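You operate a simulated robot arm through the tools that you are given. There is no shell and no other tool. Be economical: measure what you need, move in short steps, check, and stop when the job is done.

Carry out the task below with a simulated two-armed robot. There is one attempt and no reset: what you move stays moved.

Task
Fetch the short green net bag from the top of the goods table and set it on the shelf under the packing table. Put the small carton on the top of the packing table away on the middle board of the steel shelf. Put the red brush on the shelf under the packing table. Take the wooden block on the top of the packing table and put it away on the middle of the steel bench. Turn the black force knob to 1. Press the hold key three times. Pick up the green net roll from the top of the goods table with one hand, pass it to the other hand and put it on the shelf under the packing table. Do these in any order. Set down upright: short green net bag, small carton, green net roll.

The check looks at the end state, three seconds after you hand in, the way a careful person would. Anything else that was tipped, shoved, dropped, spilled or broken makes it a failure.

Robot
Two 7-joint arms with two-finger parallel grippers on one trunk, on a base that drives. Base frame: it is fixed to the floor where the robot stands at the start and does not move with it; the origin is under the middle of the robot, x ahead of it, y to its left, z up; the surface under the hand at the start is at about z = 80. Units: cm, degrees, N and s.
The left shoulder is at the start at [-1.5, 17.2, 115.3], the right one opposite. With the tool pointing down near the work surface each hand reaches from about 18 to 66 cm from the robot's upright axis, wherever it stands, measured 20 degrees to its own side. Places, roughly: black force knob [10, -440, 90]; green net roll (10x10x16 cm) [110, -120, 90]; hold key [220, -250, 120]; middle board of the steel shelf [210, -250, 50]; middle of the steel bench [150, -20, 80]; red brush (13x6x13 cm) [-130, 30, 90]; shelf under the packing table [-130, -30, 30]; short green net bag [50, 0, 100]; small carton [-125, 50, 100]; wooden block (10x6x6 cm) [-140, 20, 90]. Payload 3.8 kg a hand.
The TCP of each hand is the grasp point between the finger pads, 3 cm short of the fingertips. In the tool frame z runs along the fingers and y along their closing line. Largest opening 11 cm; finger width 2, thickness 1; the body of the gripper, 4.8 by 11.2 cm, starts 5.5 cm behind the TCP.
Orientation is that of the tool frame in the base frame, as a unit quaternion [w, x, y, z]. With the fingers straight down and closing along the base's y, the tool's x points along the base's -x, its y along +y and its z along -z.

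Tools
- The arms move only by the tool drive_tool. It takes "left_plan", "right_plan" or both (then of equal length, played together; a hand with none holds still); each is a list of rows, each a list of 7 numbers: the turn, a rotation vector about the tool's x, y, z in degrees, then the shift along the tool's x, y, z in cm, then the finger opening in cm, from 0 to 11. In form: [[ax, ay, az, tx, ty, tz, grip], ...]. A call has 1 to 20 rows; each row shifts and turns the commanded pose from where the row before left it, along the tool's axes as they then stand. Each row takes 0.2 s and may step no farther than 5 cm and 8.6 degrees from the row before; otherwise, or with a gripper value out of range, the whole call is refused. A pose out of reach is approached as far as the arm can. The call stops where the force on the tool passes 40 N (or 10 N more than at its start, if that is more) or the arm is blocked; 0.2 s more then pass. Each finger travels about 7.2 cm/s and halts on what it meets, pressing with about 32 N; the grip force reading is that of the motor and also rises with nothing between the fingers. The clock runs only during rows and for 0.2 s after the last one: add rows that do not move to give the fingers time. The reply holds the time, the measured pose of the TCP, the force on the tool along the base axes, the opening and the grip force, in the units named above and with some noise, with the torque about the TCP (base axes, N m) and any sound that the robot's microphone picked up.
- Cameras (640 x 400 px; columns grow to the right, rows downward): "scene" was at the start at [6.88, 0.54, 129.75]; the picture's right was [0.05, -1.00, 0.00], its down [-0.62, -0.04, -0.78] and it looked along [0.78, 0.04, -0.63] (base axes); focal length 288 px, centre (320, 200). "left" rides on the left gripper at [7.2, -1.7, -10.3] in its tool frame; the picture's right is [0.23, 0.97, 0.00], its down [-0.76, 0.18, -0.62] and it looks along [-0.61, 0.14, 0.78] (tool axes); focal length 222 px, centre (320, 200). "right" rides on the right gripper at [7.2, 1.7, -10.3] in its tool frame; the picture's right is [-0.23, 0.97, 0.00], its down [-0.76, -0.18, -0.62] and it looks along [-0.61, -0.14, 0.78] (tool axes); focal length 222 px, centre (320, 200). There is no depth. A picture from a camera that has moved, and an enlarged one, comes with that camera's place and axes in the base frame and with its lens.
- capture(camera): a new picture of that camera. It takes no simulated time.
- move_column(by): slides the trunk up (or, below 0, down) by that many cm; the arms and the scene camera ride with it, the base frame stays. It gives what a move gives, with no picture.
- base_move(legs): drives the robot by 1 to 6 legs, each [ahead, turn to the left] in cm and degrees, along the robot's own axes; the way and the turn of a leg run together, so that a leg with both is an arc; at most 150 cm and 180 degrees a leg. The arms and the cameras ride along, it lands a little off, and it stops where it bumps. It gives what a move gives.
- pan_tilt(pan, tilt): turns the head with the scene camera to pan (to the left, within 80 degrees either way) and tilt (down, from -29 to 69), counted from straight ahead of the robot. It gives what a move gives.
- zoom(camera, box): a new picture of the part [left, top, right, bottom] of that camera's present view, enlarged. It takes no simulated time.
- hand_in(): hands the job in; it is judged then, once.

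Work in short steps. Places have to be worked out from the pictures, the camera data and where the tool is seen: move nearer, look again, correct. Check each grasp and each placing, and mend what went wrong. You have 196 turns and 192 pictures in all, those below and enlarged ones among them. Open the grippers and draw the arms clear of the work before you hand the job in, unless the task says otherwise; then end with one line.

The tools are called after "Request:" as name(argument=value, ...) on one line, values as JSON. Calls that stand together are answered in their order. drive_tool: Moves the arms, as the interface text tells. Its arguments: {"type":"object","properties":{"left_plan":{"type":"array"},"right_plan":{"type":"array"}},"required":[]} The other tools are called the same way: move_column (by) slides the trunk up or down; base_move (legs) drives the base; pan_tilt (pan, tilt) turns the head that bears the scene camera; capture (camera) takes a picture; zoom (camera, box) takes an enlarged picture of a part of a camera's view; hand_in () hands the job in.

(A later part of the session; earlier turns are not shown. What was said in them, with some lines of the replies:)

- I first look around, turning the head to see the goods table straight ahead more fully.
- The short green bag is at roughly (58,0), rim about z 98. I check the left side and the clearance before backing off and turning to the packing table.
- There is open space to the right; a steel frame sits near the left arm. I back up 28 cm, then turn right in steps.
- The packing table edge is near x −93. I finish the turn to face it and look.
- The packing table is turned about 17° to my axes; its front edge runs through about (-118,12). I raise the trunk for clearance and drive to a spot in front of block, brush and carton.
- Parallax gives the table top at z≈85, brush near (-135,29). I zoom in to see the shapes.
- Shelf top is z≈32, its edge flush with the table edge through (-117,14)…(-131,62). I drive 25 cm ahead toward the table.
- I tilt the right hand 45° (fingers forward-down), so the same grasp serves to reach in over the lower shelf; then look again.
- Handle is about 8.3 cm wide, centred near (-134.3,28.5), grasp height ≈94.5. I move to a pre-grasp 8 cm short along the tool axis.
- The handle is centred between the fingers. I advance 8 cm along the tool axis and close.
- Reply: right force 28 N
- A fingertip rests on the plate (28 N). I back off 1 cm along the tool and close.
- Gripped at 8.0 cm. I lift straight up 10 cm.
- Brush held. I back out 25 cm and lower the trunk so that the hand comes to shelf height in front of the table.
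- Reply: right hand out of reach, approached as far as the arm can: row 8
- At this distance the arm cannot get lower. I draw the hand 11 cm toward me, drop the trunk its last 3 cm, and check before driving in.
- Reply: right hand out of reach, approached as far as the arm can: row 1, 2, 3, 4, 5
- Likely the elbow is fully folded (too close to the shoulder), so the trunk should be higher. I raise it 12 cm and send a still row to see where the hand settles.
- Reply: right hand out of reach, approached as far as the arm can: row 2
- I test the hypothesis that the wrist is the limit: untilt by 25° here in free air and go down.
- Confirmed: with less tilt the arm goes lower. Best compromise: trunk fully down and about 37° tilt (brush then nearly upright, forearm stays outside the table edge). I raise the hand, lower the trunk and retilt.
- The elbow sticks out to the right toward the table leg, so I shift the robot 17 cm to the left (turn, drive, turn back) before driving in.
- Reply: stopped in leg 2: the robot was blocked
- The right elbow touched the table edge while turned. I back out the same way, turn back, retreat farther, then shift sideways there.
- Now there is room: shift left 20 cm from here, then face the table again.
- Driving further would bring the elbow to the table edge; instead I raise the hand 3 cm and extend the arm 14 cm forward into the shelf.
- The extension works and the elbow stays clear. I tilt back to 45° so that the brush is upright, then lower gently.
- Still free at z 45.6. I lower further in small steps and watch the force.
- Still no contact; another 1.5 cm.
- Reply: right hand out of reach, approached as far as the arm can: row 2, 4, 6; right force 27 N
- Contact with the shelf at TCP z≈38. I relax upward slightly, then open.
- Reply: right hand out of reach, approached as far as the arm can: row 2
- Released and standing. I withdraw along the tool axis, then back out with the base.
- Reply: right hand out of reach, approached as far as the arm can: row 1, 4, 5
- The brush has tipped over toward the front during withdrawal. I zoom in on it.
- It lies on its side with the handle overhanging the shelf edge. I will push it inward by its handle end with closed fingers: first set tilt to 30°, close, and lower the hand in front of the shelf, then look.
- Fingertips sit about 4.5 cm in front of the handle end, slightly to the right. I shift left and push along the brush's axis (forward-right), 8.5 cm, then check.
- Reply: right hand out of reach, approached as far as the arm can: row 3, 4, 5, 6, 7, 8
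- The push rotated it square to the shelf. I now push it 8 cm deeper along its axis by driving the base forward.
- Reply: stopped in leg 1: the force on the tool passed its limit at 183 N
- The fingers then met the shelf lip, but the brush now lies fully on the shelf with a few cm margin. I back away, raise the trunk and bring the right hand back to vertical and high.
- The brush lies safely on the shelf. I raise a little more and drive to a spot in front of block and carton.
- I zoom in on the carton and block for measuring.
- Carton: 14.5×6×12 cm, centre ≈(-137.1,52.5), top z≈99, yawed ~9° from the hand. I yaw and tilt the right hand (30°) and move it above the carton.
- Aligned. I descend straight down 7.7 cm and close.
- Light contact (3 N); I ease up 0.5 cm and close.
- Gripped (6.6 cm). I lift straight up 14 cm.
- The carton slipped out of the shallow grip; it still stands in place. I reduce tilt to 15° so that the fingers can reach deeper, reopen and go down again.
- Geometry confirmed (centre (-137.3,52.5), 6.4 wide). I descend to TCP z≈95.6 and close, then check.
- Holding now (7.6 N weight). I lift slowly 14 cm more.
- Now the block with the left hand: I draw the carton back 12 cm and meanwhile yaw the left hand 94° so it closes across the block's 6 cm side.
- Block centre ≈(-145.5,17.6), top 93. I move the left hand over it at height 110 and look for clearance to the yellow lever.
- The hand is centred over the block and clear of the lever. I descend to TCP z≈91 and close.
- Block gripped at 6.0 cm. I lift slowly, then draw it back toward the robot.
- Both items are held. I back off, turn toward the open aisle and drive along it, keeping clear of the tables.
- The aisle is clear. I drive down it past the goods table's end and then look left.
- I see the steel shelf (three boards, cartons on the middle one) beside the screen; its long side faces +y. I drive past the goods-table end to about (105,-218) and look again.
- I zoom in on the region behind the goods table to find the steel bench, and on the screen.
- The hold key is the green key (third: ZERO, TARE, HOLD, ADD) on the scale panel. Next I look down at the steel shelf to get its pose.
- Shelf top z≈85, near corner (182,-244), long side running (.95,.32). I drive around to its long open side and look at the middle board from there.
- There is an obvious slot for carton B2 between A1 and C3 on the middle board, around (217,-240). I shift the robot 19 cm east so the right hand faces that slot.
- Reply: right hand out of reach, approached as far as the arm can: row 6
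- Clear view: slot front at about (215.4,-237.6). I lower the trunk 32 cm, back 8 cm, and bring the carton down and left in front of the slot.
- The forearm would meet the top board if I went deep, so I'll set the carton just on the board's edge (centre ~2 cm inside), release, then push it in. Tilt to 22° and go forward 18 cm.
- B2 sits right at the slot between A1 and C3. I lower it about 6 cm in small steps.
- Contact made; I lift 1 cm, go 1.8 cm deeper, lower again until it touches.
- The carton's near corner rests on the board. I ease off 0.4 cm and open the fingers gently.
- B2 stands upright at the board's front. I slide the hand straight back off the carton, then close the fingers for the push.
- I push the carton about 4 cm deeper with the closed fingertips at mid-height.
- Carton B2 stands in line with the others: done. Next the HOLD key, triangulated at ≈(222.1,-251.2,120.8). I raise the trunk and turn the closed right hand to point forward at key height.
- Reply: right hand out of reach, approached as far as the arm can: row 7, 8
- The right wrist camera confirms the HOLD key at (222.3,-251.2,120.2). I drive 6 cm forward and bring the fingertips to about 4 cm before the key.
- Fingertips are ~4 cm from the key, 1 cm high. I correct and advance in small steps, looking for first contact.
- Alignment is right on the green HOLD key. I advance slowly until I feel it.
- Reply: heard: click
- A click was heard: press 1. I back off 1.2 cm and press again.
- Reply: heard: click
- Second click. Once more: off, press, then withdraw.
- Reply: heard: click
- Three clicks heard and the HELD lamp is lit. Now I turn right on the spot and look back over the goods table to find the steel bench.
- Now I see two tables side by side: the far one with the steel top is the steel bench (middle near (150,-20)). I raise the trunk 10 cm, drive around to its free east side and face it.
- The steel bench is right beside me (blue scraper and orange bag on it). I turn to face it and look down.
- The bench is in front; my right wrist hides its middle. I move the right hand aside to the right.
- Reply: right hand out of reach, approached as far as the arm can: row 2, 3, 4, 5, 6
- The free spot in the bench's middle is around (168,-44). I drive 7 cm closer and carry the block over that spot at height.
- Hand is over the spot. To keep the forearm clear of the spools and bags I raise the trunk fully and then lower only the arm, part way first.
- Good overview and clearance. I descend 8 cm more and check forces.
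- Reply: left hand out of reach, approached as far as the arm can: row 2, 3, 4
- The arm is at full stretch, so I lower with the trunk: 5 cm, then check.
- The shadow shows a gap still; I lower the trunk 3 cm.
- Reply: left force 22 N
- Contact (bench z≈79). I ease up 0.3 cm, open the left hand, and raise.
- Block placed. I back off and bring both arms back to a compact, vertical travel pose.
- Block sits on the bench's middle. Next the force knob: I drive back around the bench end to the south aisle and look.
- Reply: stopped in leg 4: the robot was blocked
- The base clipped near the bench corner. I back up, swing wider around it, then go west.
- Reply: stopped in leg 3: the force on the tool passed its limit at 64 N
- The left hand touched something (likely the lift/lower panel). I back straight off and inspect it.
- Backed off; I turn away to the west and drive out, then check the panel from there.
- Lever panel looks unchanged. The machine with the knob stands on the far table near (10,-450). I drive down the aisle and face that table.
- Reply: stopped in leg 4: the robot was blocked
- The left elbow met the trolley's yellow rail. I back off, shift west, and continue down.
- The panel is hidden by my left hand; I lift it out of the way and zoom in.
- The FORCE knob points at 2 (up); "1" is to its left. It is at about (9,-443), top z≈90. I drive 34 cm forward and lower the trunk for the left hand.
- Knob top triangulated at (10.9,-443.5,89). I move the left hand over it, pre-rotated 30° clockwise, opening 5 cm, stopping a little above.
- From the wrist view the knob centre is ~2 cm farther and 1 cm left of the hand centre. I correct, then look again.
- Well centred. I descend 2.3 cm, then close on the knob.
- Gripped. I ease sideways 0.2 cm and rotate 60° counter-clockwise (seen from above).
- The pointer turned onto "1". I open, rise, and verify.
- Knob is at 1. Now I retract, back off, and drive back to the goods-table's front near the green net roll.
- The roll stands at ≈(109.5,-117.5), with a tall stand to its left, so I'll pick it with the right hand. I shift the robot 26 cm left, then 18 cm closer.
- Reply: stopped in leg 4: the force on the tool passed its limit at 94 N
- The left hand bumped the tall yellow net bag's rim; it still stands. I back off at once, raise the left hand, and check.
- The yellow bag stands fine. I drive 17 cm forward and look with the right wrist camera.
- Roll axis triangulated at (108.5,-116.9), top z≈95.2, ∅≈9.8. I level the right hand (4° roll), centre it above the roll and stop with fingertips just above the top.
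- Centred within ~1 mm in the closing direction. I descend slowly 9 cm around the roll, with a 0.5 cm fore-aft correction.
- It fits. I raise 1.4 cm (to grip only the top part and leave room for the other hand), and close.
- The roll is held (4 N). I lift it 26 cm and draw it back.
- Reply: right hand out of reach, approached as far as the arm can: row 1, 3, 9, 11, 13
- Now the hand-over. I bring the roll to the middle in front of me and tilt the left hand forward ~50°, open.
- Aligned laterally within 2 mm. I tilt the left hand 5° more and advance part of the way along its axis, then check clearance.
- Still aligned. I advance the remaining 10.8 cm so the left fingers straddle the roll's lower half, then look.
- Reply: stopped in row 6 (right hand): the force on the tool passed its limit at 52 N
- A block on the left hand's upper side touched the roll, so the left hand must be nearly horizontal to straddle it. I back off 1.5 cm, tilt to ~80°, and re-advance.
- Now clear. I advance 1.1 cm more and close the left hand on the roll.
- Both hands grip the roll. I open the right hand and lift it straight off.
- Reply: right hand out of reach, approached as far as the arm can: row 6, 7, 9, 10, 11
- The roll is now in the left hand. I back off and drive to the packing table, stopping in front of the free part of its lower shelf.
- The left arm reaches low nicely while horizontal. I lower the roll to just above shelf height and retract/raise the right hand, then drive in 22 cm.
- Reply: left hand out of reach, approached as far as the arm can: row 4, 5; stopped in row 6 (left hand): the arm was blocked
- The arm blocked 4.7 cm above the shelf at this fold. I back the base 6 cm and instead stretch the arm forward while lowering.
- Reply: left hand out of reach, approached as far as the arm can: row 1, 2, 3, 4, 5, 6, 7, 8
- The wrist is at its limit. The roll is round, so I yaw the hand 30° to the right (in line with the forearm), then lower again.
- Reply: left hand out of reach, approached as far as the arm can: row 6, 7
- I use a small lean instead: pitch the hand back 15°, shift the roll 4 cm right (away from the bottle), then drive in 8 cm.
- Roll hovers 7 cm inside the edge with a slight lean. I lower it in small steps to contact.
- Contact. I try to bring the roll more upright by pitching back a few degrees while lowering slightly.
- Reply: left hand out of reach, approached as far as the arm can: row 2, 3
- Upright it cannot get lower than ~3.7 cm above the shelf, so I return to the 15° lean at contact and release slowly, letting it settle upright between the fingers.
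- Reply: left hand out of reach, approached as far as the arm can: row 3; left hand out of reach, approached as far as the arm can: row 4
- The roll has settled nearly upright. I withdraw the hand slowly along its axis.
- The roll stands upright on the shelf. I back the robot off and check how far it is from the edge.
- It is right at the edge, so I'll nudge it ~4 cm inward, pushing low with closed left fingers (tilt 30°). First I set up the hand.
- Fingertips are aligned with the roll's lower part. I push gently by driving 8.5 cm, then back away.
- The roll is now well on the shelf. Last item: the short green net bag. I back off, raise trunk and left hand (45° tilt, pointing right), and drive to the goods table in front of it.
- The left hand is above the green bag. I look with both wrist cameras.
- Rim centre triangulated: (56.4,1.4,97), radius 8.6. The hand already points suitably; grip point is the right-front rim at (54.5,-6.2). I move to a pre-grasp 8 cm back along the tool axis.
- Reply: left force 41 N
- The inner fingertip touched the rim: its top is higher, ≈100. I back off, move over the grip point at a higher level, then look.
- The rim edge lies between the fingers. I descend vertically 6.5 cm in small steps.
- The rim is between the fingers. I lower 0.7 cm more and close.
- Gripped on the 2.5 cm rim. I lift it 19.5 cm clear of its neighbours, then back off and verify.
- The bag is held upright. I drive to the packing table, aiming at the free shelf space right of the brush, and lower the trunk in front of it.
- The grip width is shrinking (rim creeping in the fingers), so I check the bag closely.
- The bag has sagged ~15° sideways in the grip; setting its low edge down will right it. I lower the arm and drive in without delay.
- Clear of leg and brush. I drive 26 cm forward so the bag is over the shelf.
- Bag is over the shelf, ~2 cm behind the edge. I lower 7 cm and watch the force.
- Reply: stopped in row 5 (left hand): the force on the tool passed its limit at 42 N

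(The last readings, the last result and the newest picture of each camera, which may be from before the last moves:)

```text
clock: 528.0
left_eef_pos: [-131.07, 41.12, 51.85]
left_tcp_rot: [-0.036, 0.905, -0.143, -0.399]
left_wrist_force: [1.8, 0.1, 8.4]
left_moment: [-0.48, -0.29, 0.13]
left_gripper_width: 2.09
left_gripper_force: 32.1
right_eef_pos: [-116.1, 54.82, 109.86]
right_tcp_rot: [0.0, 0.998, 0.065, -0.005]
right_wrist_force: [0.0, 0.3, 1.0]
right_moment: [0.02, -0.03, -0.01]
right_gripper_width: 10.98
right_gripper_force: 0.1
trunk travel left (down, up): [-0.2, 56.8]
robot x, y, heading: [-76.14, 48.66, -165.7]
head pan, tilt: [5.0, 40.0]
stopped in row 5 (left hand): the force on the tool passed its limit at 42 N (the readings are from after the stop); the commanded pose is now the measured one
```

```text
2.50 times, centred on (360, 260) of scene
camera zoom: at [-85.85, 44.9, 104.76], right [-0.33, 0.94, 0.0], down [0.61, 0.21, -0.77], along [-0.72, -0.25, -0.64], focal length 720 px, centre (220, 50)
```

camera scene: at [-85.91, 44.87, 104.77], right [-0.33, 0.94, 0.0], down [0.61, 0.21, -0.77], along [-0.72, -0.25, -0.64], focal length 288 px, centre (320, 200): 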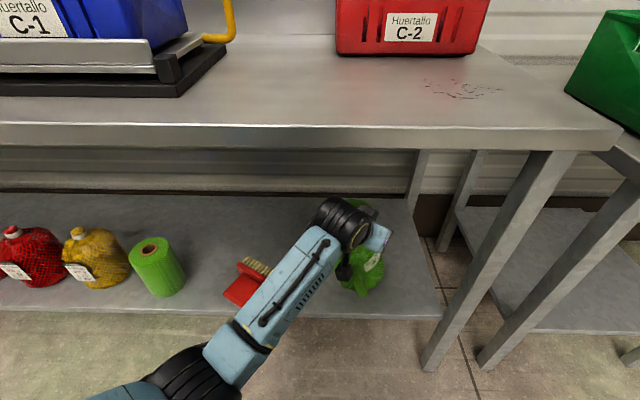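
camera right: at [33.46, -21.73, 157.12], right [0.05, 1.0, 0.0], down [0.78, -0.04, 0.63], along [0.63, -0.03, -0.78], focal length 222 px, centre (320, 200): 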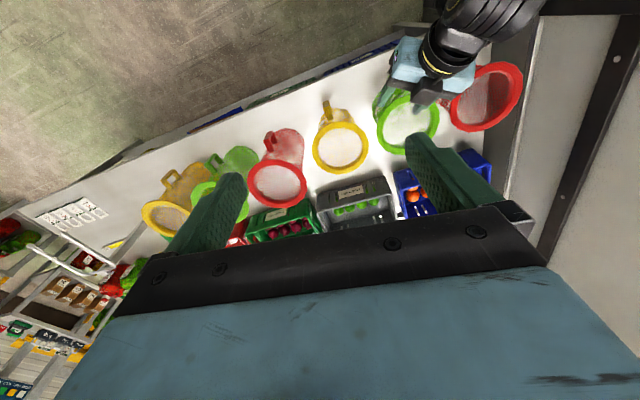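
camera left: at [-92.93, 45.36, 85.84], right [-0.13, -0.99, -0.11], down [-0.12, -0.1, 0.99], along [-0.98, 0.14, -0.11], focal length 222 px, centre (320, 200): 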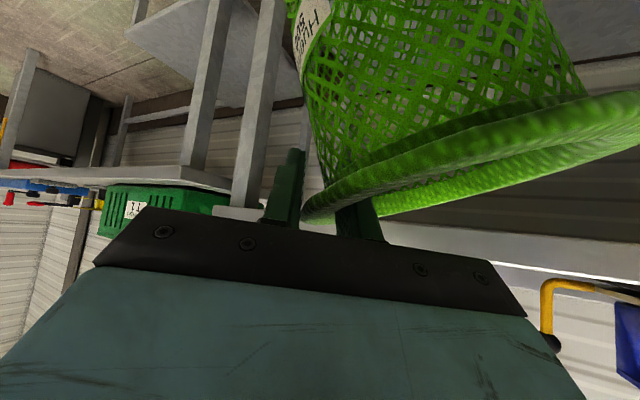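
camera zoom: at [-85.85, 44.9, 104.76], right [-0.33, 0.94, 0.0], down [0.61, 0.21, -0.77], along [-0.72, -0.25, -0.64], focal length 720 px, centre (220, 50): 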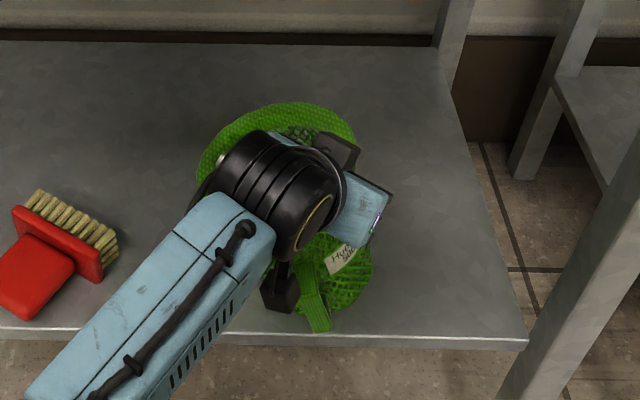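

The bag leans ~20° with its top to the left, resting on its base's left edge. I roll the hand back upright while moving right and slightly down, pivoting on that edge.

Request:
drive_tool(left_plan=[[-2.2, 2.05, 2.6, -0.12, -1.47, 0.91, 0], [-2.2, 2.05, 2.6, -0.12, -1.47, 0.91, 0], [-2.2, 2.05, 2.6, -0.12, -1.47, 0.91, 0], [-2.2, 2.05, 2.6, -0.12, -1.47, 0.91, 0], [0, 0, 0, 0, 0, 0, 0]])

Request:
zoom(camera="scene", box=[260, 180, 460, 340])

```text
clock: 528.9
left_eef_pos: [-131.31, 43.86, 48.29]
left_tcp_rot: [0.07, 0.914, -0.185, -0.354]
left_wrist_force: [2.1, -0.1, 23.0]
left_moment: [-0.43, -0.64, 0.02]
left_gripper_width: 2.19
left_gripper_force: 32.0
right_eef_pos: [-116.18, 54.82, 109.97]
right_tcp_rot: [0.001, 0.998, 0.065, -0.006]
right_wrist_force: [0.2, -0.7, -0.8]
right_moment: [0.0, 0.03, 0.01]
right_gripper_width: 11.03
right_gripper_force: 0.1
trunk travel left (down, up): [-0.2, 56.8]
robot x, y, heading: [-75.95, 48.17, -165.7]
head pan, tilt: [5.0, 40.0]
stopped in row 4 (left hand): the force on the tool passed its limit at 59 N (the readings are from after the stop); the commanded pose is now the measured one
```

```text
2.50 times, centred on (360, 260) of scene
camera zoom: at [-85.74, 44.92, 104.8], right [-0.33, 0.94, 0.0], down [0.61, 0.21, -0.77], along [-0.72, -0.25, -0.64], focal length 720 px, centre (220, 50)
```

zoom: 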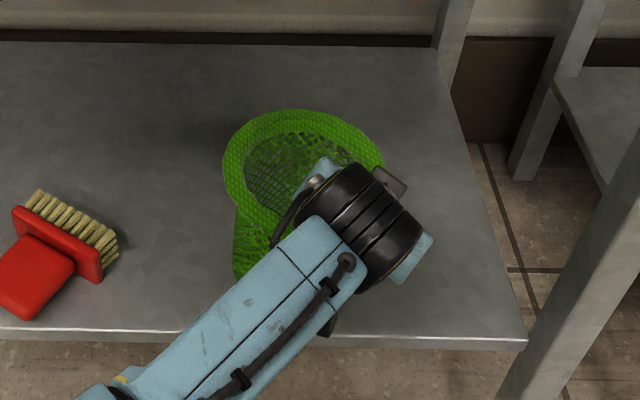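

The bag is upright now. I relax 0.4 cm upward, open the fingers gently, and look.

Request:
drive_tool(left_plan=[[0, 0, 0, -0.25, 0.1, -0.3, 0], [0, 0, 0, 0, 0, 0, 2.4], [0, 0, 0, 0, 0, 0, 3], [0, 0, 0, 0, 0, 0, 4], [0, 0, 0, 0, 0, 0, 5.5], [0, 0, 0, 0, 0, 0, 5.5]])

Request:
zoom(camera="scene", box=[260, 180, 460, 340])

Request:
capture(camera="left")

```text
clock: 530.3
left_eef_pos: [-131.15, 43.93, 48.14]
left_tcp_rot: [0.07, 0.916, -0.184, -0.348]
left_wrist_force: [-0.6, 0.3, 0.1]
left_moment: [-0.01, 0.03, -0.03]
left_gripper_width: 5.49
left_gripper_force: 0.0
right_eef_pos: [-116.21, 54.73, 109.92]
right_tcp_rot: [0.002, 0.998, 0.066, -0.005]
right_wrist_force: [0.8, -0.5, 0.3]
right_moment: [-0.01, 0.01, 0.01]
right_gripper_width: 11.02
right_gripper_force: 0.0
trunk travel left (down, up): [-0.2, 56.8]
robot x, y, heading: [-76.34, 48.18, -165.7]
head pan, tilt: [5.0, 40.0]
```

```text
2.50 times, centred on (360, 260) of scene
camera zoom: at [-85.89, 44.92, 104.77], right [-0.33, 0.94, 0.0], down [0.61, 0.21, -0.77], along [-0.72, -0.25, -0.64], focal length 720 px, centre (220, 50)
```

zoom: 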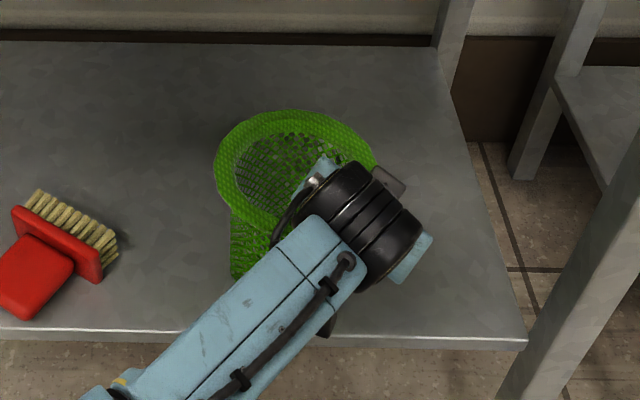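

```text
9 pictures are left
camera left: at [-118.94, 42.67, 51.01], right [-0.13, -0.99, 0.11], down [-0.16, 0.13, 0.98], along [-0.98, 0.11, -0.18], focal length 222 px, centre (320, 200)
```

left: 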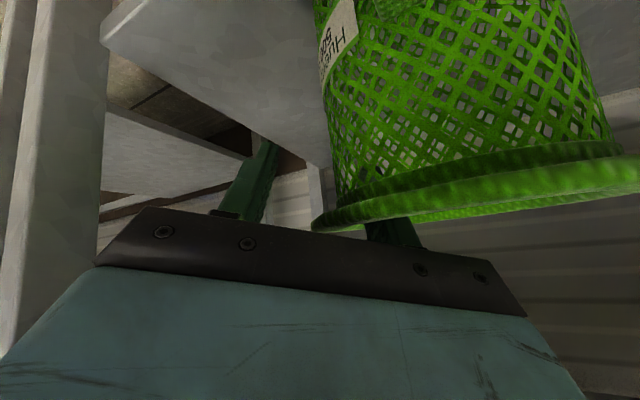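

The bag stands free. I lift the fingers straight up out of the rim, then back away.

Request:
drive_tool(left_plan=[[0, 0, 0, -0.49, 0.2, -0.6, 5.5], [0, 0, 0, -0.61, 0.26, -0.75, 5.5], [0, 0, 0, -0.61, 0.26, -0.75, 5.5], [0, 0, 0, -0.61, 0.26, -0.75, 5.5], [0, 0, 0, -0.61, 0.26, -0.75, 5.5], [0, 0, 0, -0.61, 0.26, -0.75, 5.5], [0, 0, 0, -0.61, 0.26, -0.75, 5.5], [0, 0, 0, -0.61, 0.26, -0.75, 5.5], [0, 0, 0, 0, 0, 0, 5.5]])

Request:
base_move(legs=[[-35, 0]])

Request:
capture(camera="scene")

```text
clock: 532.3
left_eef_pos: [-131.02, 43.06, 55.17]
left_tcp_rot: [0.074, 0.918, -0.185, -0.342]
left_wrist_force: [-0.7, -0.6, 0.2]
left_moment: [0.0, 0.0, 0.03]
left_gripper_width: 5.51
left_gripper_force: 0.1
right_eef_pos: [-116.15, 54.85, 109.91]
right_tcp_rot: [0.001, 0.998, 0.065, -0.004]
right_wrist_force: [0.4, 0.0, 0.3]
right_moment: [0.03, -0.03, 0.0]
right_gripper_width: 10.98
right_gripper_force: 0.2
trunk travel left (down, up): [-0.2, 56.8]
robot x, y, heading: [-75.75, 48.41, -165.6]
head pan, tilt: [5.0, 40.0]
```

```text
clock: 534.6
left_eef_pos: [-97.57, 51.4, 55.49]
left_tcp_rot: [0.077, 0.917, -0.183, -0.346]
left_wrist_force: [0.0, -0.3, -0.4]
left_moment: [0.01, 0.0, 0.0]
left_gripper_width: 5.51
left_gripper_force: 0.1
right_eef_pos: [-82.51, 63.46, 109.96]
right_tcp_rot: [0.001, 0.998, 0.066, -0.004]
right_wrist_force: [-0.3, -1.2, 1.1]
right_moment: [0.03, 0.04, 0.03]
right_gripper_width: 11.02
right_gripper_force: 0.0
trunk travel left (down, up): [-0.2, 56.8]
robot x, y, heading: [-42.29, 57.18, -165.6]
head pan, tilt: [5.0, 40.0]
```

```text
8 pictures are left
camera scene: at [-52.28, 53.5, 104.78], right [-0.33, 0.94, 0.0], down [0.61, 0.21, -0.77], along [-0.72, -0.25, -0.64], focal length 288 px, centre (320, 200)
```

scene: 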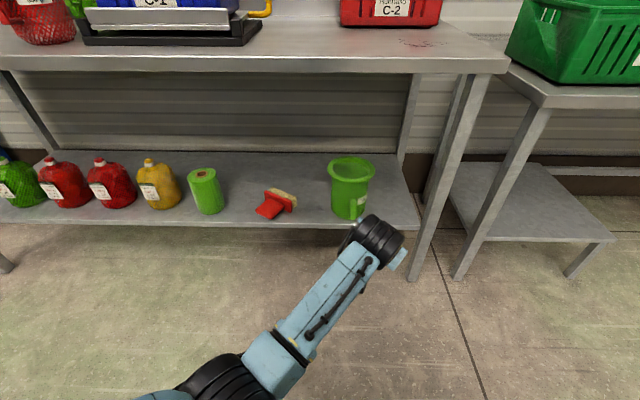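

Roll, brush and bag stand on the shelf. I verify with a zoom.

Request:
zoom(camera="scene", box=[150, 130, 430, 250])

```text
2.29 times, centred on (290, 190) of scene
camera zoom: at [-52.28, 53.5, 104.78], right [-0.33, 0.94, 0.0], down [0.61, 0.21, -0.77], along [-0.72, -0.25, -0.64], focal length 658 px, centre (389, 223)
```

zoom: 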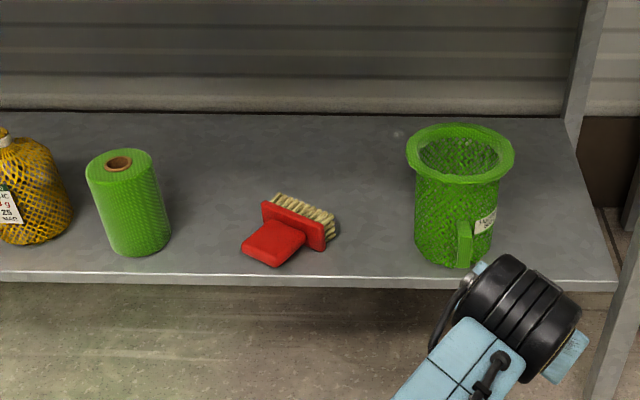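

Everything is in place. I open both grippers, draw the arms back clear, and hand in.

Request:
drive_tool(left_plan=[[0, 0, 0, 0, 0, -3, 8], [0, 0, 0, 0, 0, -3, 11], [0, 0, 0, 0, 0, -3, 11], [0, 0, 0, 0, 0, 0, 11]])

Request:
hand_in()

```text
clock: 535.6
left_eef_pos: [-91.64, 51.51, 62.31]
left_tcp_rot: [0.076, 0.917, -0.184, -0.344]
left_wrist_force: [1.2, -0.3, 0.6]
left_moment: [0.0, 0.0, 0.01]
left_gripper_width: 11.0
left_gripper_force: 0.1
right_eef_pos: [-82.56, 63.38, 109.96]
right_tcp_rot: [0.002, 0.998, 0.065, -0.005]
right_wrist_force: [-0.1, 0.9, -0.3]
right_moment: [-0.01, 0.02, 0.0]
right_gripper_width: 11.02
right_gripper_force: 0.1
trunk travel left (down, up): [-0.2, 56.8]
robot x, y, heading: [-42.45, 56.74, -165.8]
head pan, tilt: [5.0, 40.0]
```

```text
The job is handed in.
```

All seven tasks are done and handed in; the brush lies on its side on the shelf, and I bumped the packing-shelf lip, a tall yellow net bag, the lift/lower panel and the trolley rail on the way, none of which looked moved or tipped where I checked (I did not re-check the trolley).
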